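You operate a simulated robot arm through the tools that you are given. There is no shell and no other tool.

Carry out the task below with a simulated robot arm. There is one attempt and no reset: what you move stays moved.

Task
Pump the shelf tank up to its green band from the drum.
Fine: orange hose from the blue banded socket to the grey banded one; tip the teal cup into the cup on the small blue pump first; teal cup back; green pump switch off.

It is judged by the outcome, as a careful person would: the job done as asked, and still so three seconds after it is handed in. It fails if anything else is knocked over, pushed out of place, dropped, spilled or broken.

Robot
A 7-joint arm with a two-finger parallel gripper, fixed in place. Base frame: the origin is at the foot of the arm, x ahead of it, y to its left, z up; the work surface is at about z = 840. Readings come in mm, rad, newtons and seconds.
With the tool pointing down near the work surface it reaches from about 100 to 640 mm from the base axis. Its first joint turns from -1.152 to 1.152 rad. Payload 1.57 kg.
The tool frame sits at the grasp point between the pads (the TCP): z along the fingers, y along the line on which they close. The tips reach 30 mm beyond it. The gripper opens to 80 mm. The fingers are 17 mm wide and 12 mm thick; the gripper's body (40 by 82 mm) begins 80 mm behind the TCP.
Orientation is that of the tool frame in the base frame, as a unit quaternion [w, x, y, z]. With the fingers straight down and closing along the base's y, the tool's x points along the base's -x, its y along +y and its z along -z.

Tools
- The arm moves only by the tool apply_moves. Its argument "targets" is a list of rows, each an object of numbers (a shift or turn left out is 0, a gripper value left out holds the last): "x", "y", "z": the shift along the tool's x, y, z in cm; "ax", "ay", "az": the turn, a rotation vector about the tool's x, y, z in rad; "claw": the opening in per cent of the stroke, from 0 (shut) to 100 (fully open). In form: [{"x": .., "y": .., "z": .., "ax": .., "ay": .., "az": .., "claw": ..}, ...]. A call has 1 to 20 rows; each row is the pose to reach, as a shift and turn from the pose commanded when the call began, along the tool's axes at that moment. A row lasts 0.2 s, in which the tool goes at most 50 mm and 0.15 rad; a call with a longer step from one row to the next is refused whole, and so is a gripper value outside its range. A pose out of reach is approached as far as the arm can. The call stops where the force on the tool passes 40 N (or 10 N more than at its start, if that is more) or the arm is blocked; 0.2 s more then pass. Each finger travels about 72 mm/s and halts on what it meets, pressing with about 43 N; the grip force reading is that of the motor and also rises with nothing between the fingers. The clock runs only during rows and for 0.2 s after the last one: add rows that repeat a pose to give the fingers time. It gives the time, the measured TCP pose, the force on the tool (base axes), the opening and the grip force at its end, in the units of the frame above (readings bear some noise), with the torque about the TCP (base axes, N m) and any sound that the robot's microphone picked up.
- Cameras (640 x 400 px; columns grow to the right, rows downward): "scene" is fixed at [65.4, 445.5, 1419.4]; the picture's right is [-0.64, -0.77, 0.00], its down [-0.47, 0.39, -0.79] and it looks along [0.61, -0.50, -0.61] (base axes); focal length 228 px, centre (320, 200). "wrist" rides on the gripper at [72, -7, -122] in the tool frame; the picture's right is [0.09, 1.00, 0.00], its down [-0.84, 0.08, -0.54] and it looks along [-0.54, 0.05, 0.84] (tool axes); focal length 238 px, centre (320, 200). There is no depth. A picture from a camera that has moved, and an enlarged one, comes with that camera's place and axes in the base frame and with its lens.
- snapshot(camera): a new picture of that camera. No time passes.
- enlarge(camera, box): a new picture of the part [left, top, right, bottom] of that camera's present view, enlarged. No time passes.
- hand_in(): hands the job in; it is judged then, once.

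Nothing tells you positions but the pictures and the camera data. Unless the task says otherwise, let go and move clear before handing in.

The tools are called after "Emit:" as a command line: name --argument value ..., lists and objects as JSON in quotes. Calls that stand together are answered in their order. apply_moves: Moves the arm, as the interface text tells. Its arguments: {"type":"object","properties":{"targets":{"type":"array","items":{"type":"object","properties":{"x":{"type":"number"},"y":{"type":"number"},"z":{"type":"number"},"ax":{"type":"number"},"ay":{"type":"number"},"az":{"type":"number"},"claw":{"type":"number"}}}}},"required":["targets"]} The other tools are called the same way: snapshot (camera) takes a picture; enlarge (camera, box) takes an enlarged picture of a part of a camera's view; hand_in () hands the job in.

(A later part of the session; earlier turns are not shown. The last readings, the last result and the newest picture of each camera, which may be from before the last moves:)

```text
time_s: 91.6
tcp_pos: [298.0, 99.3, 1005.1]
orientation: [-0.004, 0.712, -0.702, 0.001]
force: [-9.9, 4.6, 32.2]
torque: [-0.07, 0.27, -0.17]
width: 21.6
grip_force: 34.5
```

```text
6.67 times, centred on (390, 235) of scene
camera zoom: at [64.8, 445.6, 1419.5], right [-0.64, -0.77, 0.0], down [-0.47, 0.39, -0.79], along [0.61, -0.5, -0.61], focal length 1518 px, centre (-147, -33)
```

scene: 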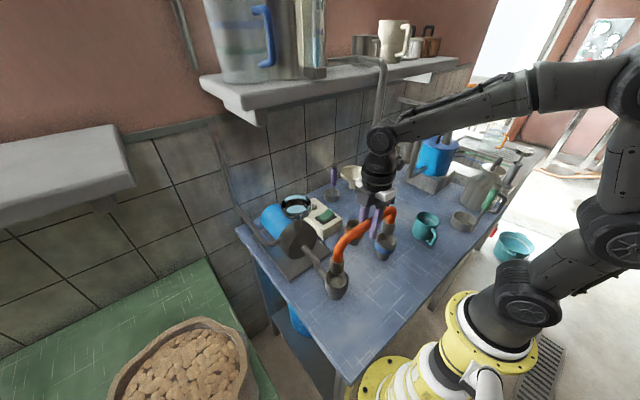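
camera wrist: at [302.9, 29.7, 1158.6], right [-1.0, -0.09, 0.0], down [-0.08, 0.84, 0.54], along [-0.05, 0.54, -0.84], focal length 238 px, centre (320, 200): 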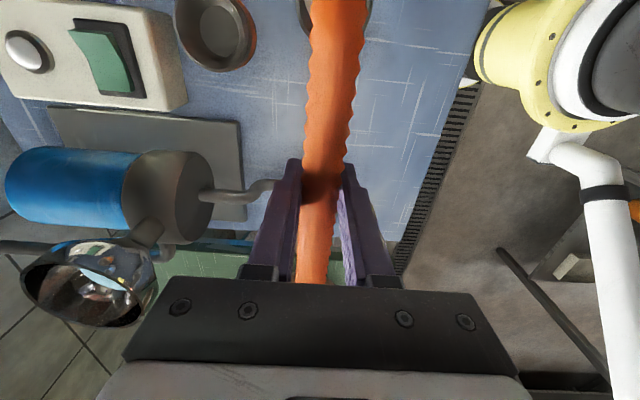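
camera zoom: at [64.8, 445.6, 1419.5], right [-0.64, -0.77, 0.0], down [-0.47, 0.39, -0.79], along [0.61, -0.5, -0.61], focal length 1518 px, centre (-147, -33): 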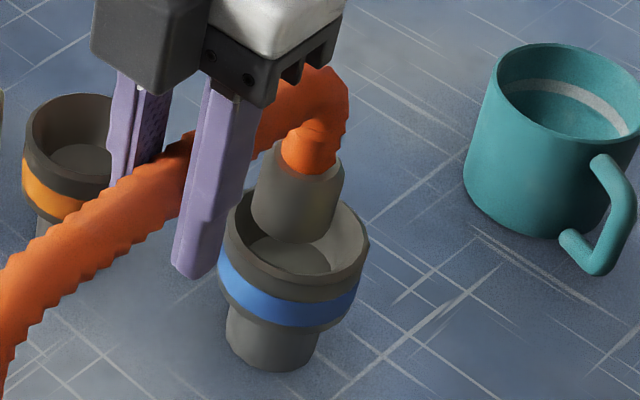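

There's contact at 32 N: re-measuring with proper ellipse centres, the cuffs sit about 6 mm too far in +x and 4 mm too far in -y, which matches the force direction. I'll raise and correct that.

Emit:
apply_moves --targets '[{"z": -0.8}, {"z": -1.8}, {"x": -0.2, "y": 0.25, "z": -2.5}, {"x": -0.45, "y": 0.55, "z": -2.5}, {"x": -0.45, "y": 0.55, "z": -2.5}]'

Emit:
enlarge --camera "scene" --box '[310, 190, 430, 310]'

Emit:
enlarge --camera "scene" --box '[320, 250, 370, 310]'

Emit:
enlarge --camera "scene" --box '[365, 195, 415, 255]'

Emit:
snapshot --camera "wrist"

```text
time_s: 92.8
tcp_pos: [292.0, 102.7, 1026.3]
orientation: [0.0, 0.712, -0.702, 0.0]
force: [-0.3, 0.6, -1.3]
torque: [-0.02, 0.01, -0.04]
width: 21.6
grip_force: 34.7
```

```text
3.33 times, centred on (370, 250) of scene
camera zoom: at [65.4, 445.5, 1419.4], right [-0.64, -0.77, 0.0], down [-0.47, 0.39, -0.79], along [0.61, -0.5, -0.61], focal length 759 px, centre (153, 33)
```

zoom: 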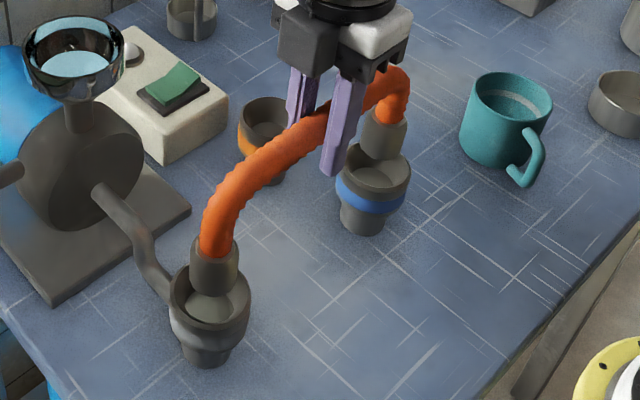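

```text
6.67 times, centred on (345, 280) of scene
camera zoom: at [65.4, 445.5, 1419.4], right [-0.64, -0.77, 0.0], down [-0.47, 0.39, -0.79], along [0.61, -0.5, -0.61], focal length 1518 px, centre (153, -333)
```

zoom: 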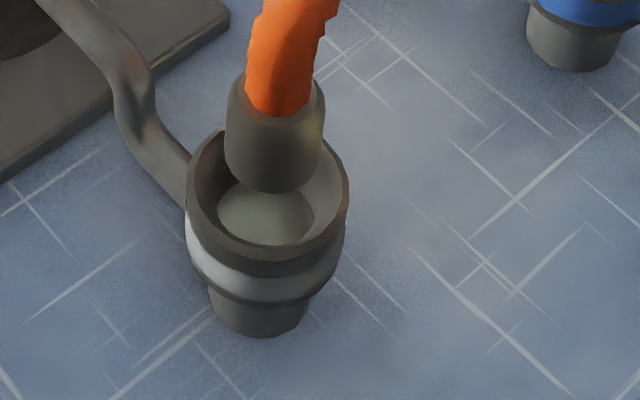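

```text
6.67 times, centred on (390, 225) of scene
camera zoom: at [65.4, 445.5, 1419.4], right [-0.64, -0.77, 0.0], down [-0.47, 0.39, -0.79], along [0.61, -0.5, -0.61], focal length 1518 px, centre (-147, 33)
```

zoom: 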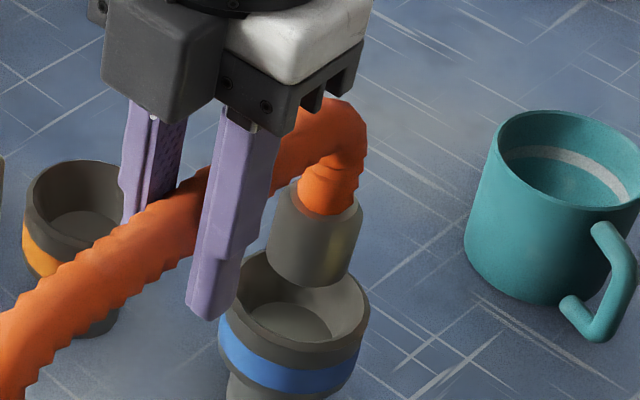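

```text
taken
camera wrist: at [298.9, 31.7, 1149.0], right [-0.99, -0.11, 0.0], down [-0.09, 0.84, 0.54], along [-0.06, 0.54, -0.84], focal length 238 px, centre (320, 200)
```

wrist: 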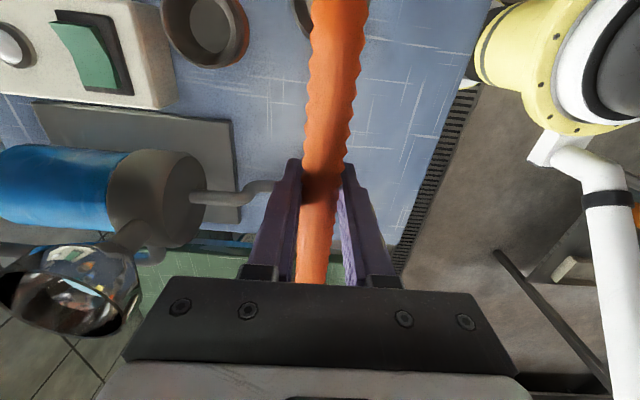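

Now both ends measure within about 2 mm of their socket centres. A small +2 mm x correction, then lower again.

Emit:
apply_moves --targets '[{"x": -0.05, "y": -0.2, "z": 0.6}, {"x": -0.05, "y": -0.2, "z": 1.4}, {"x": -0.05, "y": -0.2, "z": 2.2}, {"x": -0.05, "y": -0.2, "z": 2.8}, {"x": -0.05, "y": -0.2, "z": 3.2}]'

Emit:
enlarge --camera "scene" --box '[320, 250, 370, 310]'

Emit:
enlarge --camera "scene" --box '[365, 195, 415, 255]'

```text
time_s: 94.0
tcp_pos: [294.6, 103.8, 995.3]
orientation: [-0.001, 0.711, -0.703, 0.001]
force: [-8.1, -4.5, 14.9]
torque: [-0.27, 0.45, -0.22]
width: 22.0
grip_force: 34.3
```

```text
6.67 times, centred on (345, 280) of scene
camera zoom: at [65.0, 445.3, 1419.5], right [-0.64, -0.77, 0.0], down [-0.47, 0.39, -0.79], along [0.61, -0.5, -0.61], focal length 1518 px, centre (153, -333)
```

zoom: 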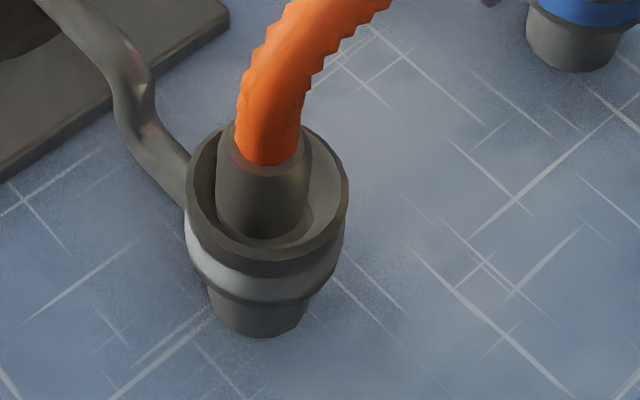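

```text
6.67 times, centred on (390, 225) of scene
camera zoom: at [65.0, 445.3, 1419.5], right [-0.64, -0.77, 0.0], down [-0.47, 0.39, -0.79], along [0.61, -0.5, -0.61], focal length 1518 px, centre (-147, 33)
```

zoom: 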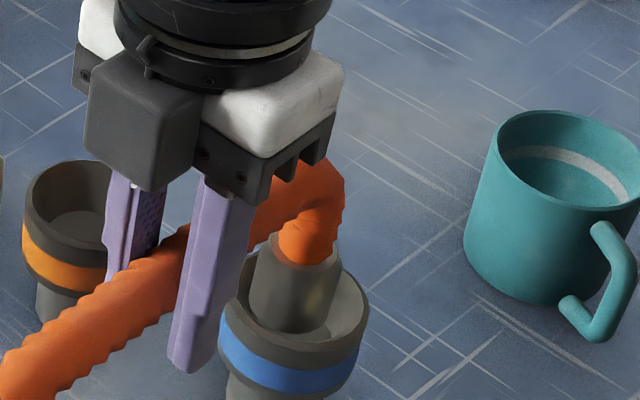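

Both cuffs are now inside the mouths. The forces suggest a slight yaw and x offset, so I'll correct by about 0.016 rad and lower further in small steps.

Emit:
apply_moves --targets '[{"x": 0.03, "y": 0.05, "z": -0.1, "az": 0.008}, {"x": 0.05, "y": 0.06, "z": -0.1, "az": 0.016}, {"x": 0.05, "y": 0.06, "z": 0.2, "az": 0.016}, {"x": 0.05, "y": 0.06, "z": 0.4, "az": 0.016}]'

Emit:
enlarge --camera "scene" --box '[320, 250, 370, 310]'

Emit:
enlarge --camera "scene" --box '[365, 195, 415, 255]'

```text
time_s: 95.0
tcp_pos: [295.7, 101.7, 993.4]
orientation: [0.002, -0.705, 0.709, -0.001]
force: [-6.5, -17.6, 33.7]
torque: [-0.17, 0.35, 0.04]
width: 21.5
grip_force: 35.1
```

```text
6.67 times, centred on (345, 280) of scene
camera zoom: at [64.9, 444.9, 1419.7], right [-0.64, -0.77, 0.0], down [-0.47, 0.39, -0.79], along [0.61, -0.5, -0.61], focal length 1518 px, centre (153, -333)
```

zoom: 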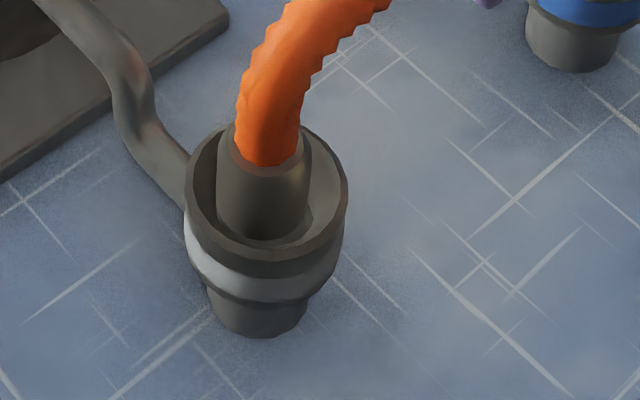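

```text
6.67 times, centred on (390, 225) of scene
camera zoom: at [64.9, 444.9, 1419.7], right [-0.64, -0.77, 0.0], down [-0.47, 0.39, -0.79], along [0.61, -0.5, -0.61], focal length 1518 px, centre (-147, 33)
```

zoom: 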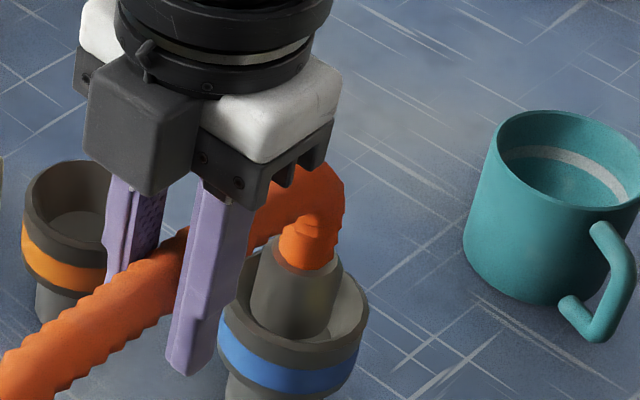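

The force now pushes mostly toward -y (18 N), with the load biased to the grey end. I'll ease up slightly, shift 2 mm in -y and 0.8 mm in -x, and try again.

Emit:
apply_moves --targets '[{"z": -0.15}, {"x": 0.1, "y": 0.04, "z": -0.15}, {"x": 0.2, "y": 0.08, "z": -0.1}, {"x": 0.2, "y": 0.08, "z": 0.1}, {"x": 0.2, "y": 0.08, "z": 0.3}]'

Emit:
enlarge --camera "scene" --box '[320, 250, 370, 310]'

Emit:
enlarge --camera "scene" --box '[365, 195, 415, 255]'

```text
time_s: 96.2
tcp_pos: [294.1, 101.1, 990.0]
orientation: [0.002, -0.707, 0.707, 0.0]
force: [-0.8, -6.4, 32.1]
torque: [0.03, 0.29, 0.08]
width: 21.9
grip_force: 34.5
```

```text
6.67 times, centred on (345, 280) of scene
camera zoom: at [65.0, 445.2, 1419.6], right [-0.64, -0.77, 0.0], down [-0.47, 0.39, -0.79], along [0.61, -0.5, -0.61], focal length 1518 px, centre (153, -333)
```

zoom: 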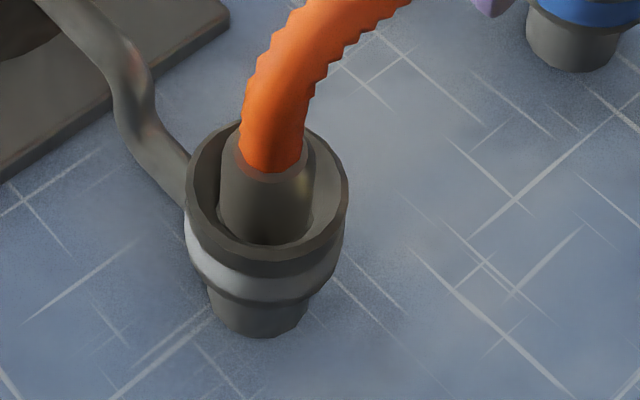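

```text
6.67 times, centred on (390, 225) of scene
camera zoom: at [65.0, 445.2, 1419.6], right [-0.64, -0.77, 0.0], down [-0.47, 0.39, -0.79], along [0.61, -0.5, -0.61], focal length 1518 px, centre (-147, 33)
```

zoom: 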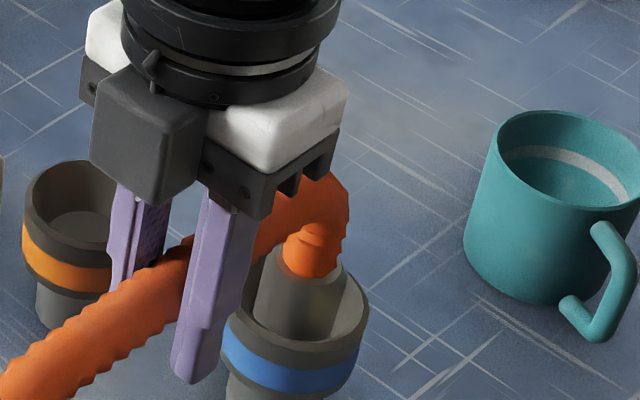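

The socket floors measure only about 10 mm below the rims (z≈898), and the cuff bottoms are nominally at 898.7, so they look seated. I'll unload the vertical force and check the balance before letting go.

Emit:
apply_moves --targets '[{"z": -0.1}, {"z": -0.2}, {"z": -0.25}, {"z": -0.25}]'

Emit:
enlarge --camera "scene" --box '[320, 250, 370, 310]'

Emit:
enlarge --camera "scene" --box '[365, 195, 415, 255]'

Emit:
snapshot --camera "wrist"

```text
time_s: 97.2
tcp_pos: [292.7, 102.3, 989.1]
orientation: [-0.001, -0.706, 0.708, 0.001]
force: [8.9, -1.6, 4.2]
torque: [0.04, -0.57, 0.01]
width: 21.5
grip_force: 35.0
```

```text
6.67 times, centred on (345, 280) of scene
camera zoom: at [65.6, 445.5, 1419.4], right [-0.64, -0.77, 0.0], down [-0.47, 0.39, -0.79], along [0.61, -0.5, -0.61], focal length 1518 px, centre (153, -333)
```

zoom: 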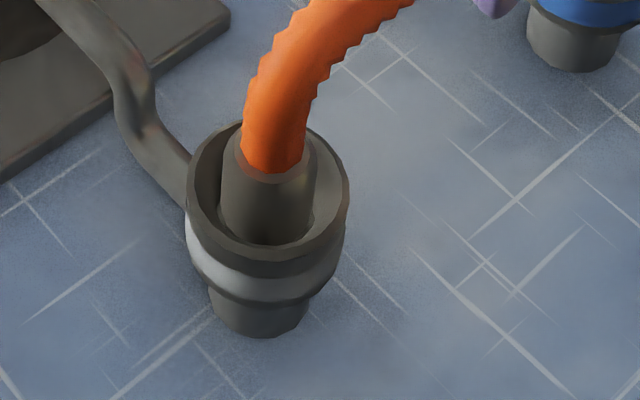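

```text
6.67 times, centred on (390, 225) of scene
camera zoom: at [65.6, 445.5, 1419.4], right [-0.64, -0.77, 0.0], down [-0.47, 0.39, -0.79], along [0.61, -0.5, -0.61], focal length 1518 px, centre (-147, 33)
```

zoom: 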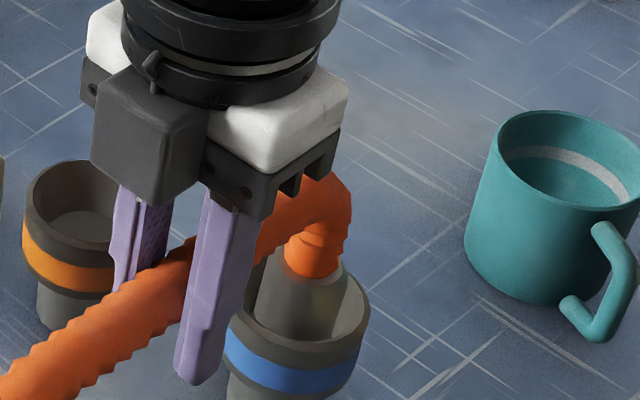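

```text
taken
camera wrist: at [298.4, 30.5, 1111.8], right [-1.0, -0.09, 0.0], down [-0.07, 0.84, 0.54], along [-0.05, 0.54, -0.84], focal length 238 px, centre (320, 200)
```

wrist: 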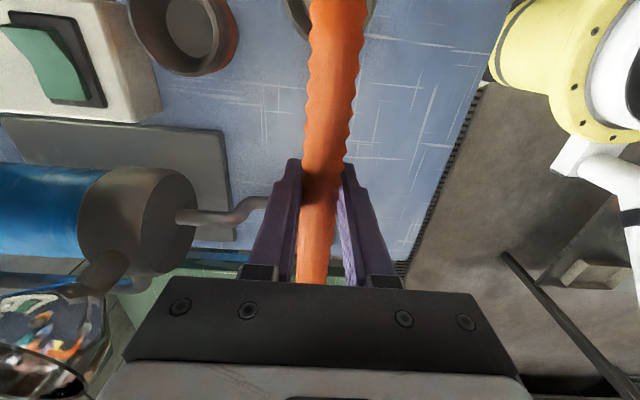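

There's now a +x push of 9 N, so I've overcorrected slightly. I'll shift +1.5 mm in x and press down gently to confirm it's bottomed.

Emit:
apply_moves --targets '[{"y": -0.08}, {"y": -0.15}, {"y": -0.15, "z": 0.1}, {"y": -0.15, "z": 0.2}]'

Emit:
enlarge --camera "scene" --box '[310, 200, 420, 310]'

```text
time_s: 98.2
tcp_pos: [293.4, 99.8, 988.4]
orientation: [-0.002, -0.707, 0.707, 0.001]
force: [0.2, -0.7, -1.7]
torque: [-0.01, 0.13, 0.12]
width: 21.4
grip_force: 34.4
```

```text
3.64 times, centred on (365, 255) of scene
camera zoom: at [65.4, 445.5, 1419.4], right [-0.64, -0.77, 0.0], down [-0.47, 0.39, -0.79], along [0.61, -0.5, -0.61], focal length 828 px, centre (156, 0)
```

zoom: 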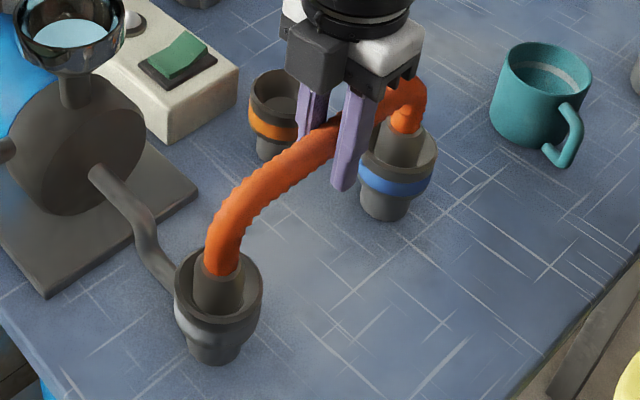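

The forces have dropped to just the hose's weight, so there's still room to go deeper. Continuing down in small steps.

Emit:
apply_moves --targets '[{"z": 0.1}, {"z": 0.2}, {"z": 0.3}, {"z": 0.4}]'

Emit:
enlarge --camera "scene" --box '[310, 200, 420, 310]'

```text
time_s: 99.2
tcp_pos: [294.4, 101.8, 984.7]
orientation: [-0.001, -0.707, 0.707, 0.0]
force: [-4.4, 0.0, 2.3]
torque: [0.09, 0.29, 0.03]
width: 21.7
grip_force: 34.4
```

```text
3.64 times, centred on (365, 255) of scene
camera zoom: at [65.2, 445.5, 1419.4], right [-0.64, -0.77, 0.0], down [-0.47, 0.39, -0.79], along [0.61, -0.5, -0.61], focal length 828 px, centre (156, 0)
```

zoom: 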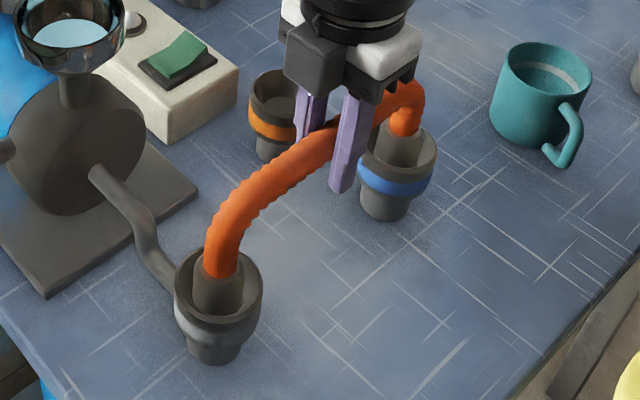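

Emit:
apply_moves --targets '[{"y": 0.04, "z": 0.1}, {"y": 0.06, "z": 0.2}, {"y": 0.06, "z": 0.3}, {"y": 0.06, "z": 0.4}]'

Emit:
enlarge --camera "scene" --box '[310, 200, 420, 310]'

```text
time_s: 100.2
tcp_pos: [294.1, 100.5, 980.3]
orientation: [0.0, -0.707, 0.707, 0.0]
force: [-2.1, -4.2, 4.3]
torque: [-0.2, 0.17, -0.01]
width: 21.6
grip_force: 34.7
```

```text
3.64 times, centred on (365, 255) of scene
camera zoom: at [65.3, 445.4, 1419.5], right [-0.64, -0.77, 0.0], down [-0.47, 0.39, -0.79], along [0.61, -0.5, -0.61], focal length 828 px, centre (156, 0)
```

zoom: 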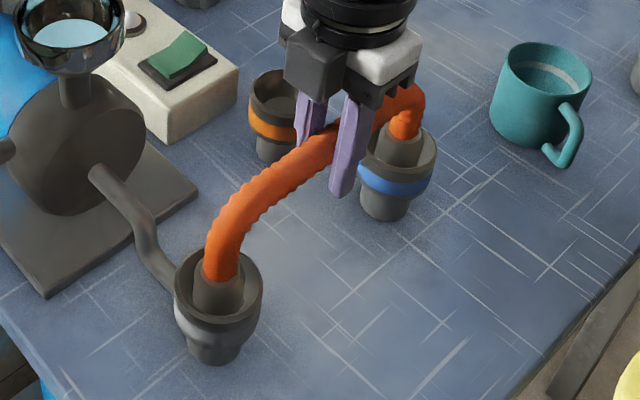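

It's sliding in smoothly. Continuing.

Emit:
apply_moves --targets '[{"x": 0.04, "z": 0.15}, {"x": 0.05, "z": 0.3}, {"x": 0.05, "z": 0.45}, {"x": 0.05, "z": 0.6}]'

Emit:
enlarge --camera "scene" --box '[310, 200, 420, 310]'

```text
time_s: 100.9
tcp_pos: [296.9, 101.5, 981.2]
orientation: [0.005, -0.706, 0.708, -0.002]
force: [-2.4, -2.5, 2.3]
torque: [0.24, 0.12, 0.16]
width: 21.4
grip_force: 34.6
stopped in row 3: the force on the tool passed its limit at 42 N (the readings are from after the stop); the commanded pose is now the measured one
```

```text
3.64 times, centred on (365, 255) of scene
camera zoom: at [65.3, 445.4, 1419.5], right [-0.64, -0.77, 0.0], down [-0.47, 0.39, -0.79], along [0.61, -0.5, -0.61], focal length 828 px, centre (156, 0)
```

zoom: 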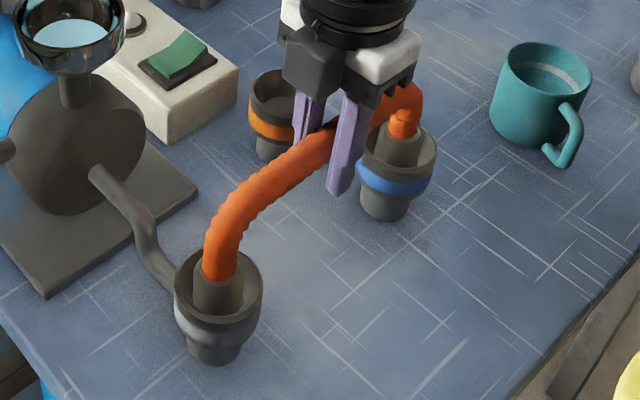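

The force limit tripped, so the cuffs have likely bottomed. I'll check both ends up close.

Emit:
enlarge --camera "scene" --box '[320, 250, 370, 310]'

Emit:
enlarge --camera "scene" --box '[365, 195, 415, 255]'

Emit:
snapshot --camera "wrist"

```text
6.67 times, centred on (345, 280) of scene
camera zoom: at [65.3, 445.4, 1419.5], right [-0.64, -0.77, 0.0], down [-0.47, 0.39, -0.79], along [0.61, -0.5, -0.61], focal length 1518 px, centre (153, -333)
```

zoom: 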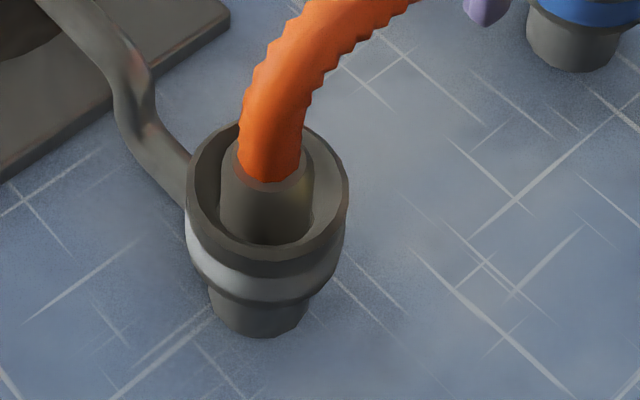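

```text
6.67 times, centred on (390, 225) of scene
camera zoom: at [65.3, 445.4, 1419.5], right [-0.64, -0.77, 0.0], down [-0.47, 0.39, -0.79], along [0.61, -0.5, -0.61], focal length 1518 px, centre (-147, 33)
```

zoom: 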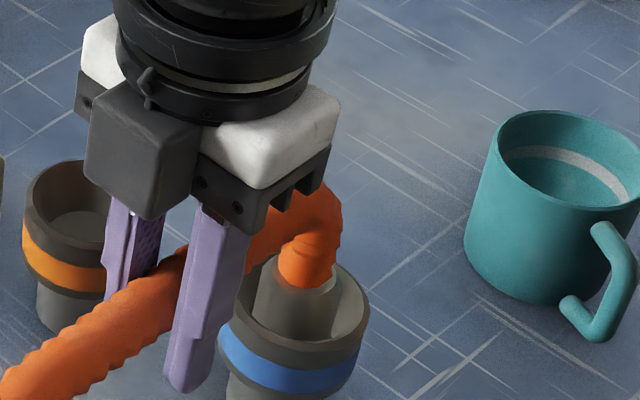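

```text
taken
camera wrist: at [300.4, 29.5, 1103.0], right [-1.0, -0.09, -0.01], down [-0.08, 0.84, 0.54], along [-0.04, 0.54, -0.84], focal length 238 px, centre (320, 200)
```

wrist: 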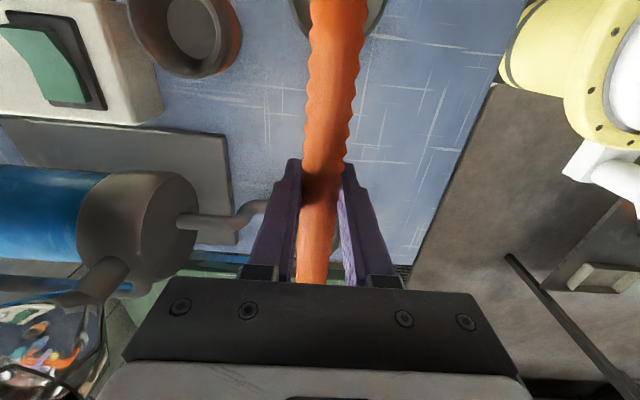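

Both cuffs compute to be on their socket floors (bottoms at z≈899) and centred within 2 mm. Releasing the hose now.

Emit:
apply_moves --targets '[{"claw": 35}, {"claw": 50}, {"claw": 70}, {"claw": 80}, {"claw": 80}]'

Emit:
enlarge --camera "scene" --box '[310, 200, 420, 310]'

Emit:
snapshot --camera "wrist"

```text
time_s: 102.1
tcp_pos: [296.5, 101.6, 980.2]
orientation: [0.004, -0.706, 0.708, -0.002]
force: [0.3, -1.1, 0.5]
torque: [0.02, 0.02, -0.02]
width: 63.9
grip_force: 0.0
```

```text
3.64 times, centred on (365, 255) of scene
camera zoom: at [65.4, 445.5, 1419.4], right [-0.64, -0.77, 0.0], down [-0.47, 0.39, -0.79], along [0.61, -0.5, -0.61], focal length 828 px, centre (156, 0)
```

zoom: 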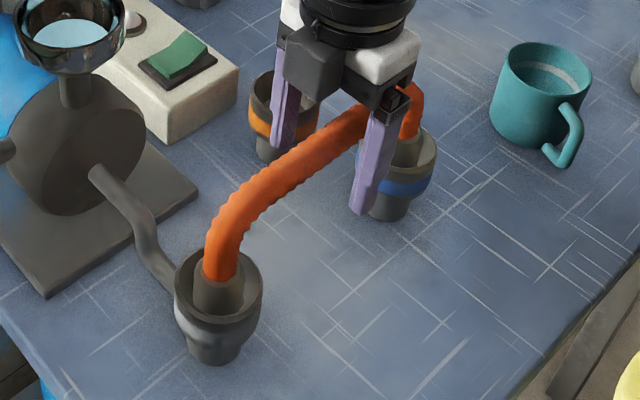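

```text
taken
camera wrist: at [300.5, 29.6, 1102.7], right [-1.0, -0.09, -0.01], down [-0.08, 0.84, 0.54], along [-0.04, 0.54, -0.84], focal length 238 px, centre (320, 200)
```

wrist: 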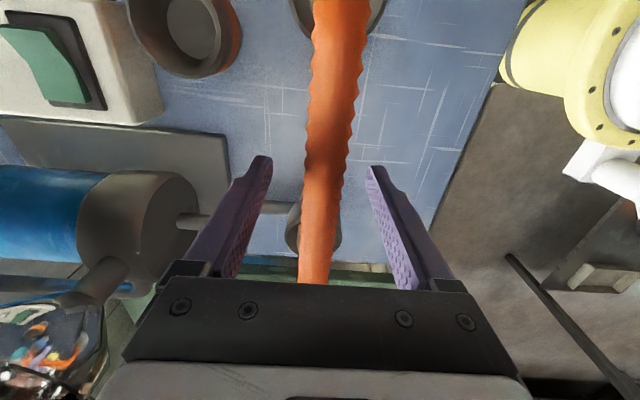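

The hose stands on its own between the blue and grey sockets. I'll rise clear and go look at the pump switch.

Emit:
apply_moves --targets '[{"z": -1.0}, {"z": -3.0}, {"z": -6.0}, {"z": -9.0}, {"z": -12.0}, {"z": -12.0}]'

Emit:
enlarge --camera "scene" --box '[310, 200, 420, 310]'

Emit:
enlarge --camera "scene" --box '[300, 195, 350, 245]'

Emit:
snapshot --camera "wrist"

```text
time_s: 103.5
tcp_pos: [292.8, 100.4, 1100.1]
orientation: [0.004, -0.707, 0.708, -0.002]
force: [-0.1, 0.6, 0.3]
torque: [0.01, 0.0, 0.0]
width: 63.8
grip_force: 0.0
```

```text
3.64 times, centred on (365, 255) of scene
camera zoom: at [65.4, 445.5, 1419.4], right [-0.64, -0.77, 0.0], down [-0.47, 0.39, -0.79], along [0.61, -0.5, -0.61], focal length 828 px, centre (156, 0)
```

zoom: 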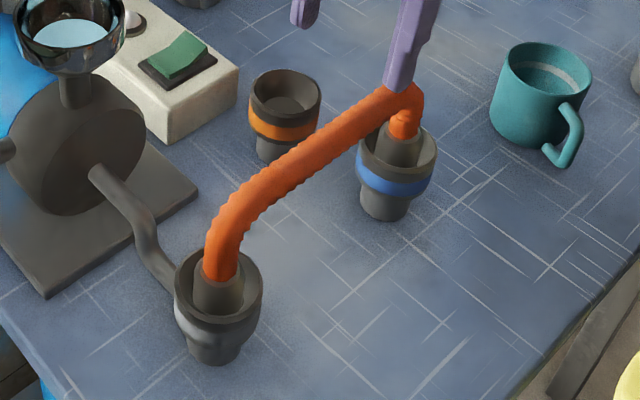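

```text
8.00 times, centred on (325, 220) of scene
camera zoom: at [65.4, 445.5, 1419.4], right [-0.64, -0.77, 0.0], down [-0.47, 0.39, -0.79], along [0.61, -0.5, -0.61], focal length 1822 px, centre (280, 40)
```

zoom: 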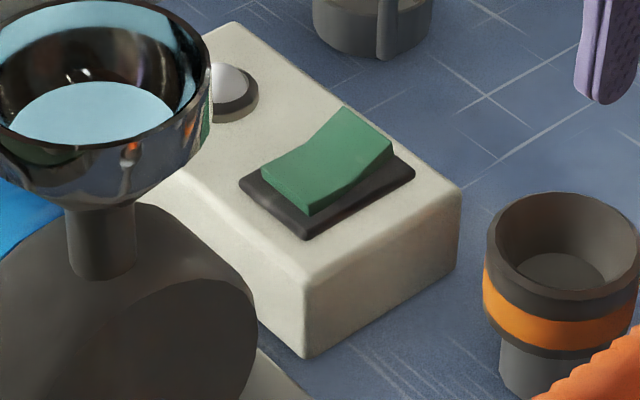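

```text
taken
camera wrist: at [296.6, 29.0, 1222.7], right [-1.0, -0.09, -0.01], down [-0.08, 0.84, 0.54], along [-0.04, 0.54, -0.84], focal length 238 px, centre (320, 200)
```

wrist: 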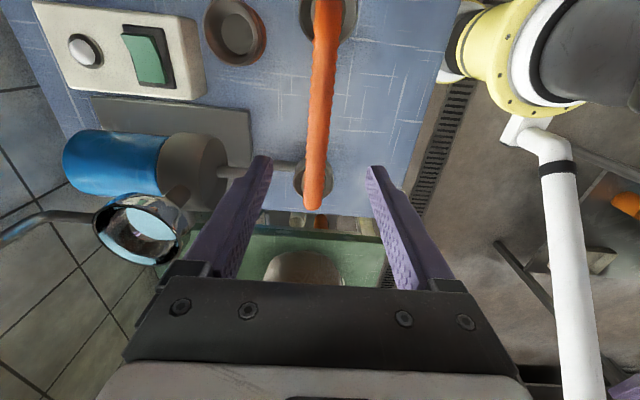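

The rocker is raised at its -y end and down at its +y end (currently off), centred near (501, 60, 900). I'll turn the tool to a straight orientation, close the fingers into a pusher, and look from nearer.

Emit:
apply_moves --targets '[{"y": -1.1, "az": 0.13, "claw": 60}, {"y": -2.3, "az": 0.26, "claw": 40}, {"y": -3.4, "az": 0.39, "claw": 20}, {"y": -4.6, "az": 0.52, "claw": 0}, {"y": -5.7, "az": 0.65, "claw": 0}, {"y": -6.9, "az": 0.78, "claw": 0}, {"y": -8.0, "az": 0.91, "claw": 0}, {"y": -9.2, "az": 1.04, "claw": 0}, {"y": -10.3, "az": 1.17, "claw": 0}, {"y": -11.5, "az": 1.3, "claw": 0}, {"y": -12.6, "az": 1.43, "claw": 0}, {"y": -13.7, "az": 1.571, "claw": 0}, {"y": -13.7, "az": 1.571, "claw": 0}]'

Emit:
snapshot --camera "wrist"

Emit:
snapshot --camera "scene"

```text
time_s: 106.3
tcp_pos: [432.5, 100.9, 1100.8]
orientation: [0.005, 0.002, 1.0, 0.002]
force: [-0.2, -1.1, -0.2]
torque: [0.01, 0.0, 0.0]
width: 0.2
grip_force: 21.5
```

```text
taken
camera wrist: at [358.0, 95.1, 1222.2], right [-0.09, 1.0, 0.0], down [0.83, 0.07, 0.55], along [0.55, 0.05, -0.84], focal length 238 px, centre (320, 200)
```

wrist: 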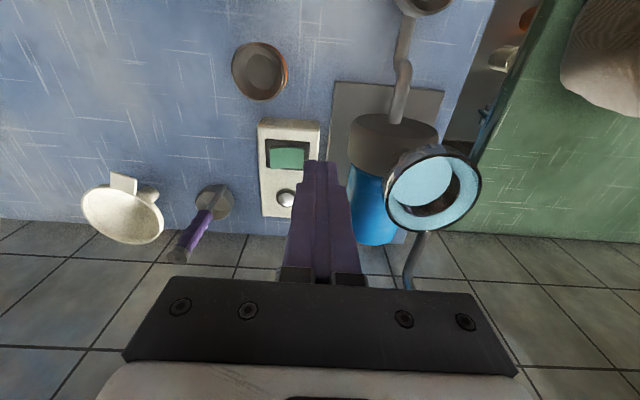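

```text
taken
```

scene: 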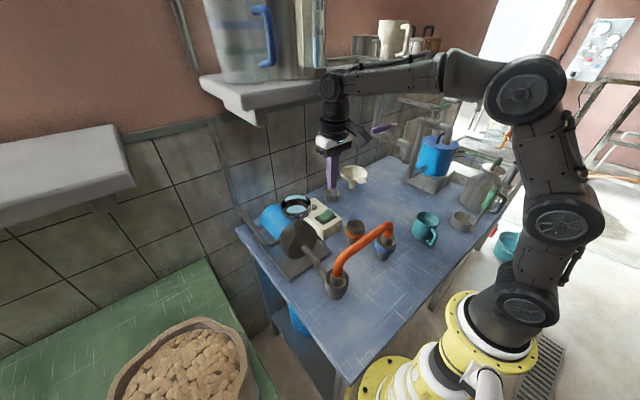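

Emit:
enlarge --camera "wrist" --box '[240, 100, 360, 220]'

Emit:
enlarge --camera "scene" --box '[280, 40, 400, 160]'

```text
3.33 times, centred on (300, 160) of wrist
camera zoom: at [358.0, 95.1, 1222.2], right [-0.09, 1.0, 0.0], down [0.83, 0.07, 0.55], along [0.55, 0.05, -0.84], focal length 794 px, centre (387, 333)
```

zoom: 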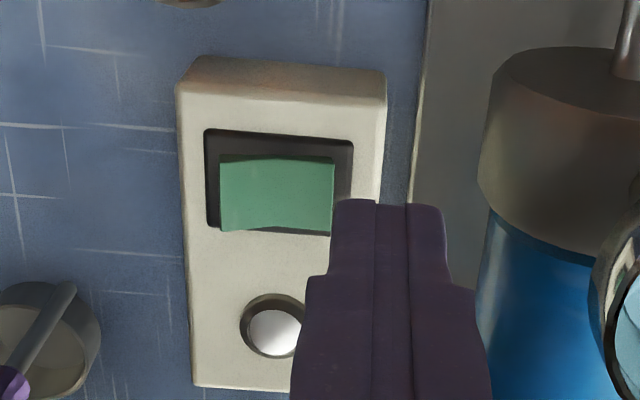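

```text
3.33 times, centred on (340, 100) of scene
camera zoom: at [65.4, 445.5, 1419.4], right [-0.64, -0.77, 0.0], down [-0.47, 0.39, -0.79], along [0.61, -0.5, -0.61], focal length 759 px, centre (253, 533)
```

zoom: 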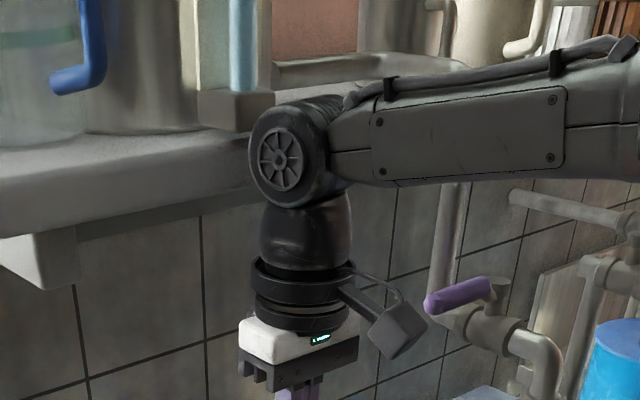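

The wrist joint is near the shelf's front edge here, so I'll go straight down first (passing below shelf level), then slide in over the raised end of the rocker.

Emit:
apply_moves --targets '[{"z": 2.5}, {"z": 5.0}, {"z": 7.5}, {"z": 10.0}, {"z": 12.5}, {"z": 14.0}, {"z": 14.0}]'

Emit:
snapshot --camera "wrist"

Emit:
snapshot --camera "scene"

```text
time_s: 107.9
tcp_pos: [432.5, 101.0, 959.8]
orientation: [0.004, 0.001, 1.0, 0.001]
force: [-0.2, 0.6, -0.3]
torque: [-0.01, 0.0, 0.03]
width: 0.2
grip_force: 21.2
```

```text
taken
camera wrist: at [359.8, 94.8, 1081.7], right [-0.09, 1.0, 0.0], down [0.83, 0.07, 0.55], along [0.55, 0.05, -0.84], focal length 238 px, centre (320, 200)
```

wrist: 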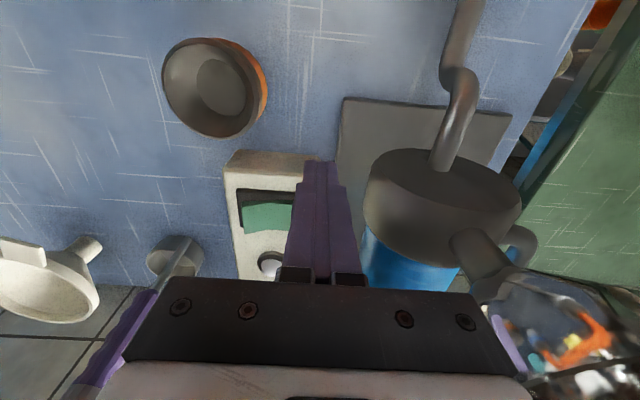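

```text
taken
```

scene: 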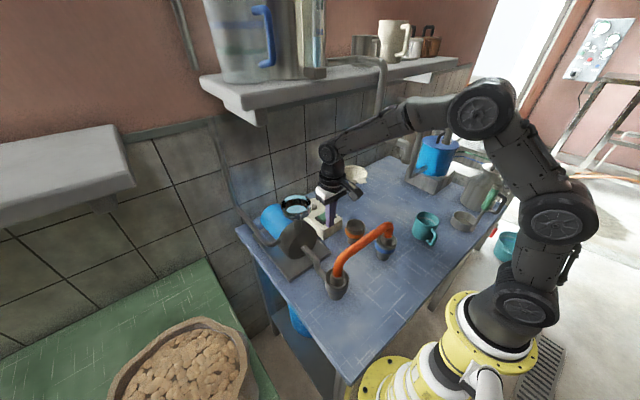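

Emit:
apply_moves --targets '[{"x": -1.3, "y": -1.1}, {"x": -2.7, "y": -2.25}, {"x": -4.05, "y": -3.4}, {"x": -5.4, "y": -4.5}, {"x": -6.75, "y": -5.6}, {"x": -6.75, "y": -5.6}]'

Emit:
snapshot --camera "wrist"

Emit:
enlarge --camera "scene" --box '[290, 150, 370, 250]'

```text
time_s: 109.3
tcp_pos: [500.9, 46.3, 962.7]
orientation: [0.003, 0.001, 1.0, 0.002]
force: [0.2, -0.4, 0.2]
torque: [0.01, -0.03, -0.02]
width: 0.0
grip_force: 21.3
```

```text
taken
camera wrist: at [426.4, 39.4, 1084.7], right [-0.09, 1.0, 0.0], down [0.83, 0.07, 0.55], along [0.55, 0.05, -0.84], focal length 238 px, centre (320, 200)
```

wrist: 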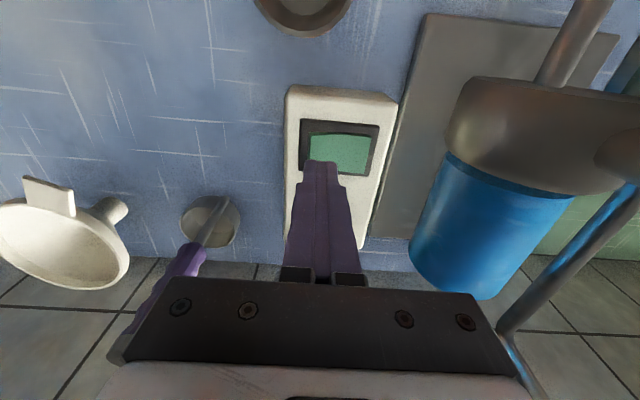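

```text
4.00 times, centred on (330, 200) of scene
camera zoom: at [65.4, 445.5, 1419.4], right [-0.64, -0.77, 0.0], down [-0.47, 0.39, -0.79], along [0.61, -0.5, -0.61], focal length 911 px, centre (280, 200)
```

zoom: 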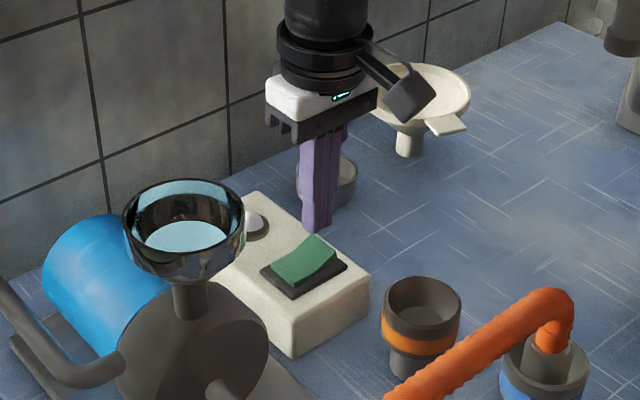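

The pusher is above the raised end. Before pressing, I'll check the gauge baseline, then touch down gently and press step by step.

Emit:
enlarge --camera "scene" --box '[280, 0, 350, 50]'

Emit:
apply_moves --targets '[{"y": -0.2, "z": 1.0}, {"y": -0.2, "z": 2.0}, {"y": -0.2, "z": 2.3}]'

Emit:
enlarge --camera "scene" --box '[300, 190, 350, 240]'

```text
8.00 times, centred on (315, 25) of scene
camera zoom: at [65.4, 445.5, 1419.4], right [-0.64, -0.77, 0.0], down [-0.47, 0.39, -0.79], along [0.61, -0.5, -0.61], focal length 1822 px, centre (360, 1600)
```

zoom: 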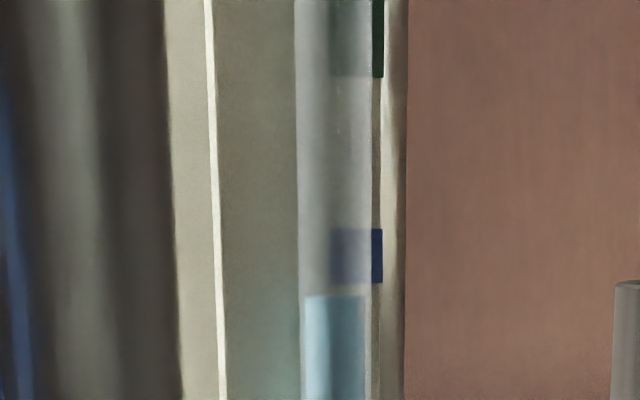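

```text
time_s: 110.1
tcp_pos: [501.2, 43.7, 939.4]
orientation: [0.005, 0.001, 1.0, 0.002]
force: [-0.1, -0.4, -0.5]
torque: [0.0, 0.01, -0.01]
width: 0.3
grip_force: 21.6
```

```text
8.00 times, centred on (325, 215) of scene
camera zoom: at [65.4, 445.5, 1419.4], right [-0.64, -0.77, 0.0], down [-0.47, 0.39, -0.79], along [0.61, -0.5, -0.61], focal length 1822 px, centre (280, 80)
```

zoom: 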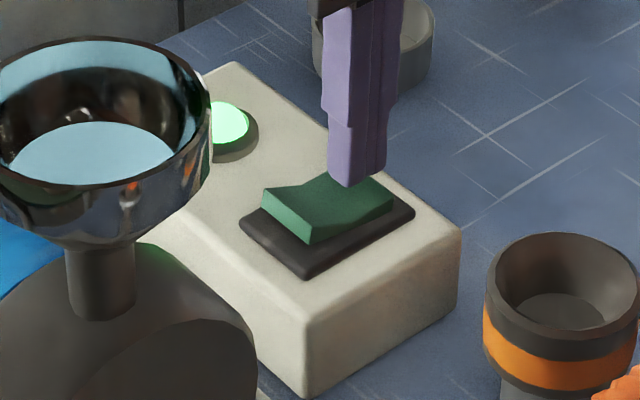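

The indicator lamp is lit green, so the pump is on. I'll check the gauge right away.

Emit:
enlarge --camera "scene" --box '[280, 0, 350, 50]'

Emit:
snapshot --camera "scene"

```text
8.00 times, centred on (315, 25) of scene
camera zoom: at [65.4, 445.5, 1419.4], right [-0.64, -0.77, 0.0], down [-0.47, 0.39, -0.79], along [0.61, -0.5, -0.61], focal length 1822 px, centre (360, 1600)
```

zoom: 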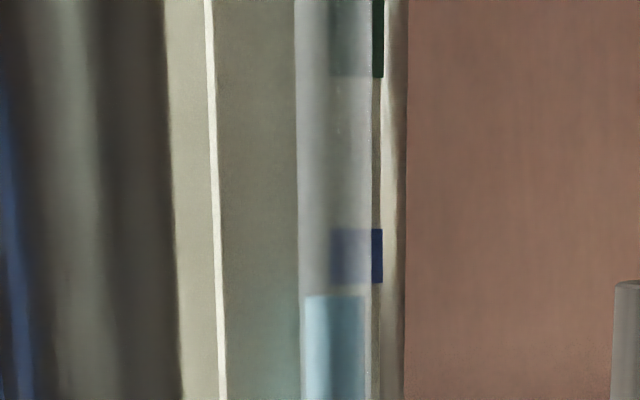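

```text
taken
```

scene: 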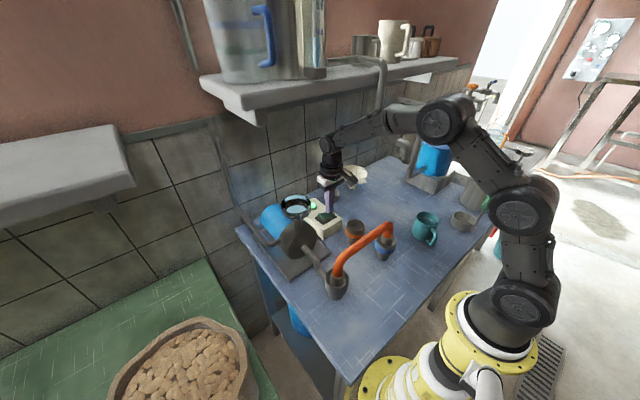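

Emit:
apply_moves --targets '[{"z": -1.5}, {"y": 1.7, "z": -1.5}, {"y": 3.4, "z": -1.4}]'

Emit:
enlarge --camera "scene" --box '[280, 0, 350, 50]'

Emit:
enlarge --camera "scene" --box '[280, 180, 360, 260]'

```text
time_s: 110.9
tcp_pos: [501.6, 77.2, 952.8]
orientation: [0.005, 0.002, 1.0, 0.001]
force: [0.5, -0.6, 0.7]
torque: [0.0, 0.01, 0.01]
width: 0.0
grip_force: 21.4
```

```text
8.00 times, centred on (315, 25) of scene
camera zoom: at [65.4, 445.5, 1419.4], right [-0.64, -0.77, 0.0], down [-0.47, 0.39, -0.79], along [0.61, -0.5, -0.61], focal length 1822 px, centre (360, 1600)
```

zoom: 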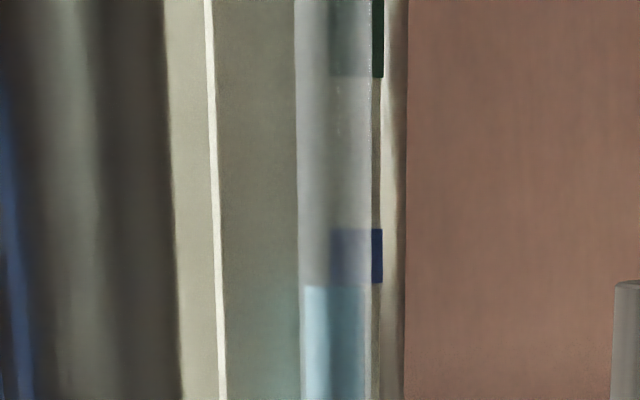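

```text
5.00 times, centred on (320, 220) of scene
camera zoom: at [65.4, 445.5, 1419.4], right [-0.64, -0.77, 0.0], down [-0.47, 0.39, -0.79], along [0.61, -0.5, -0.61], focal length 1139 px, centre (320, 100)
```

zoom: 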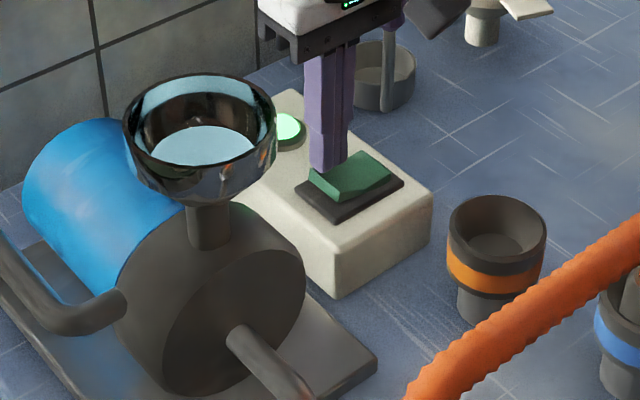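

The level is already rising (about 11 px in 0.8 s on this view), with no leaks visible. I'm hovering over the off end; I'll wait 2 s and measure the rate.

Emit:
apply_moves --targets '[{"z": 0}, {"z": 0}, {"z": 0}, {"z": 0}, {"z": 0}, {"z": 0}, {"z": 0}, {"z": 0}, {"z": 0}]'

Emit:
enlarge --camera "scene" --box '[280, 0, 350, 50]'

Emit:
snapshot --camera "scene"

```text
time_s: 112.9
tcp_pos: [501.2, 77.6, 953.2]
orientation: [0.005, 0.001, 1.0, 0.002]
force: [0.7, -0.9, 0.2]
torque: [0.01, -0.01, 0.04]
width: 0.0
grip_force: 21.5
```

```text
8.00 times, centred on (315, 25) of scene
camera zoom: at [65.4, 445.5, 1419.4], right [-0.64, -0.77, 0.0], down [-0.47, 0.39, -0.79], along [0.61, -0.5, -0.61], focal length 1822 px, centre (360, 1600)
```

zoom: 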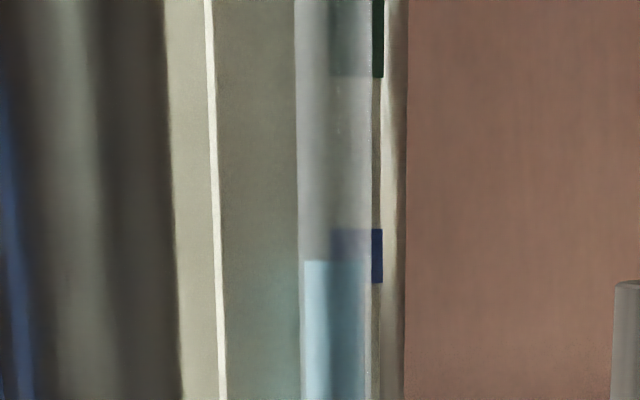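

```text
taken
```

scene: 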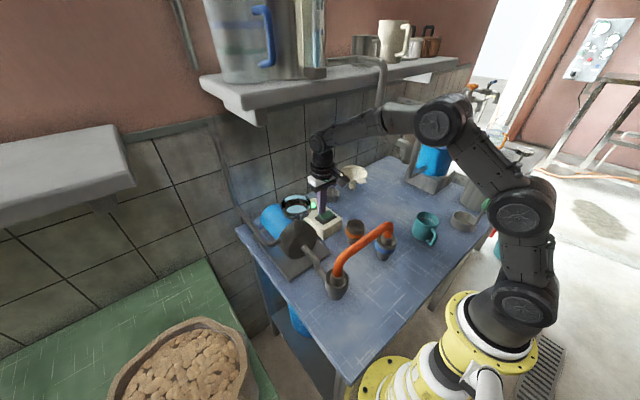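

The rate is about 12.5 px/s, so roughly 17–18 s to mid-band. I'll wait in chunks and keep watching both the gauge and the bench.

Emit:
apply_moves --targets '[{"z": 0}, {"z": 0}, {"z": 0}, {"z": 0}, {"z": 0}, {"z": 0}, {"z": 0}, {"z": 0}, {"z": 0}, {"z": 0}, {"z": 0}, {"z": 0}, {"z": 0}, {"z": 0}, {"z": 0}, {"z": 0}, {"z": 0}, {"z": 0}, {"z": 0}, {"z": 0}]'

Emit:
enlarge --camera "scene" --box '[280, 0, 350, 50]'

Emit:
enlarge --camera "scene" --box '[230, 180, 420, 330]'

```text
time_s: 117.1
tcp_pos: [501.8, 78.0, 953.1]
orientation: [0.004, 0.001, 1.0, 0.002]
force: [0.2, 0.9, -0.5]
torque: [-0.03, -0.01, 0.03]
width: 0.0
grip_force: 21.7
```

```text
8.00 times, centred on (315, 25) of scene
camera zoom: at [65.4, 445.5, 1419.4], right [-0.64, -0.77, 0.0], down [-0.47, 0.39, -0.79], along [0.61, -0.5, -0.61], focal length 1822 px, centre (360, 1600)
```

zoom: 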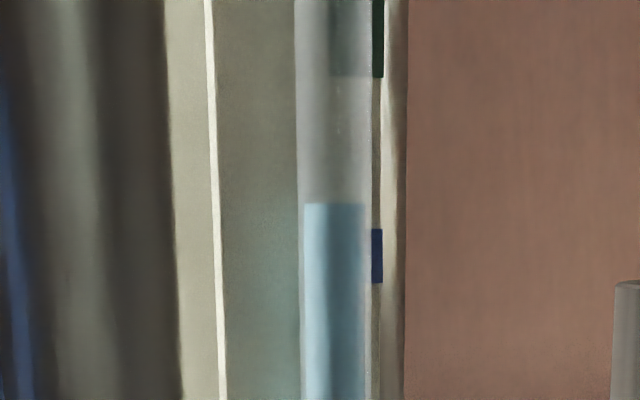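

```text
2.67 times, centred on (325, 255) of scene
camera zoom: at [65.4, 445.5, 1419.4], right [-0.64, -0.77, 0.0], down [-0.47, 0.39, -0.79], along [0.61, -0.5, -0.61], focal length 607 px, centre (307, 53)
```

zoom: 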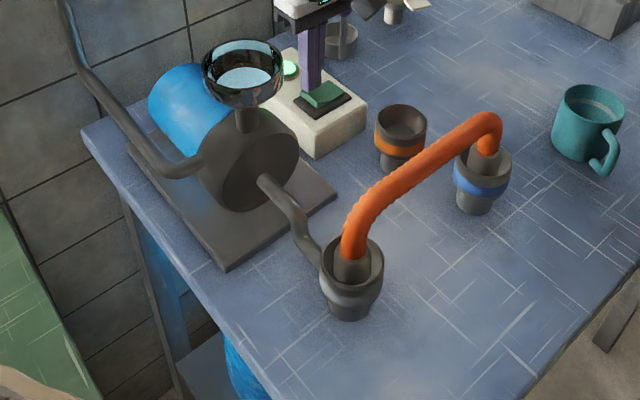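

Level is at 203 px (13.6 px/s) and the bench is dry. Continuing.

Emit:
apply_moves --targets '[{"z": 0}, {"z": 0}, {"z": 0}, {"z": 0}, {"z": 0}, {"z": 0}, {"z": 0}, {"z": 0}, {"z": 0}, {"z": 0}, {"z": 0}, {"z": 0}, {"z": 0}, {"z": 0}, {"z": 0}, {"z": 0}, {"z": 0}, {"z": 0}, {"z": 0}, {"z": 0}]'

Emit:
enlarge --camera "scene" --box '[280, 0, 350, 50]'

Emit:
enlarge --camera "scene" --box '[230, 180, 420, 330]'

```text
time_s: 121.3
tcp_pos: [502.1, 77.8, 952.9]
orientation: [0.005, 0.001, 1.0, 0.002]
force: [0.0, -0.9, 0.1]
torque: [-0.02, 0.0, 0.02]
width: 0.0
grip_force: 21.1
```

```text
8.00 times, centred on (315, 25) of scene
camera zoom: at [65.4, 445.5, 1419.4], right [-0.64, -0.77, 0.0], down [-0.47, 0.39, -0.79], along [0.61, -0.5, -0.61], focal length 1822 px, centre (360, 1600)
```

zoom: 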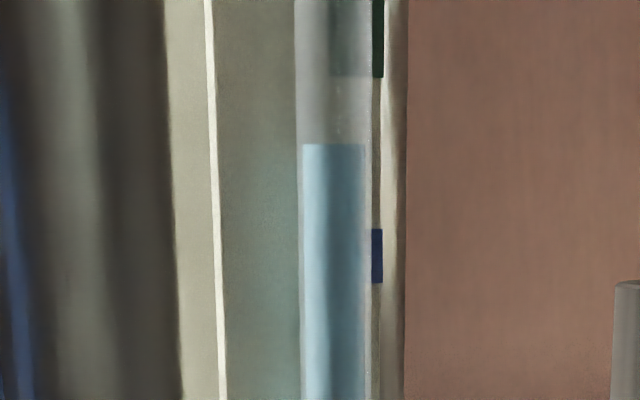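

```text
2.67 times, centred on (325, 255) of scene
camera zoom: at [65.4, 445.5, 1419.4], right [-0.64, -0.77, 0.0], down [-0.47, 0.39, -0.79], along [0.61, -0.5, -0.61], focal length 607 px, centre (307, 53)
```

zoom: 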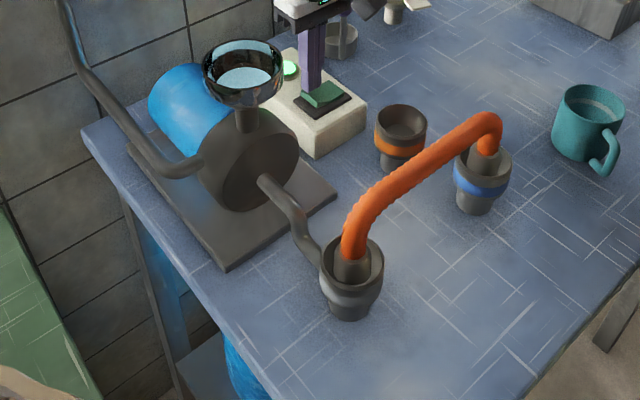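

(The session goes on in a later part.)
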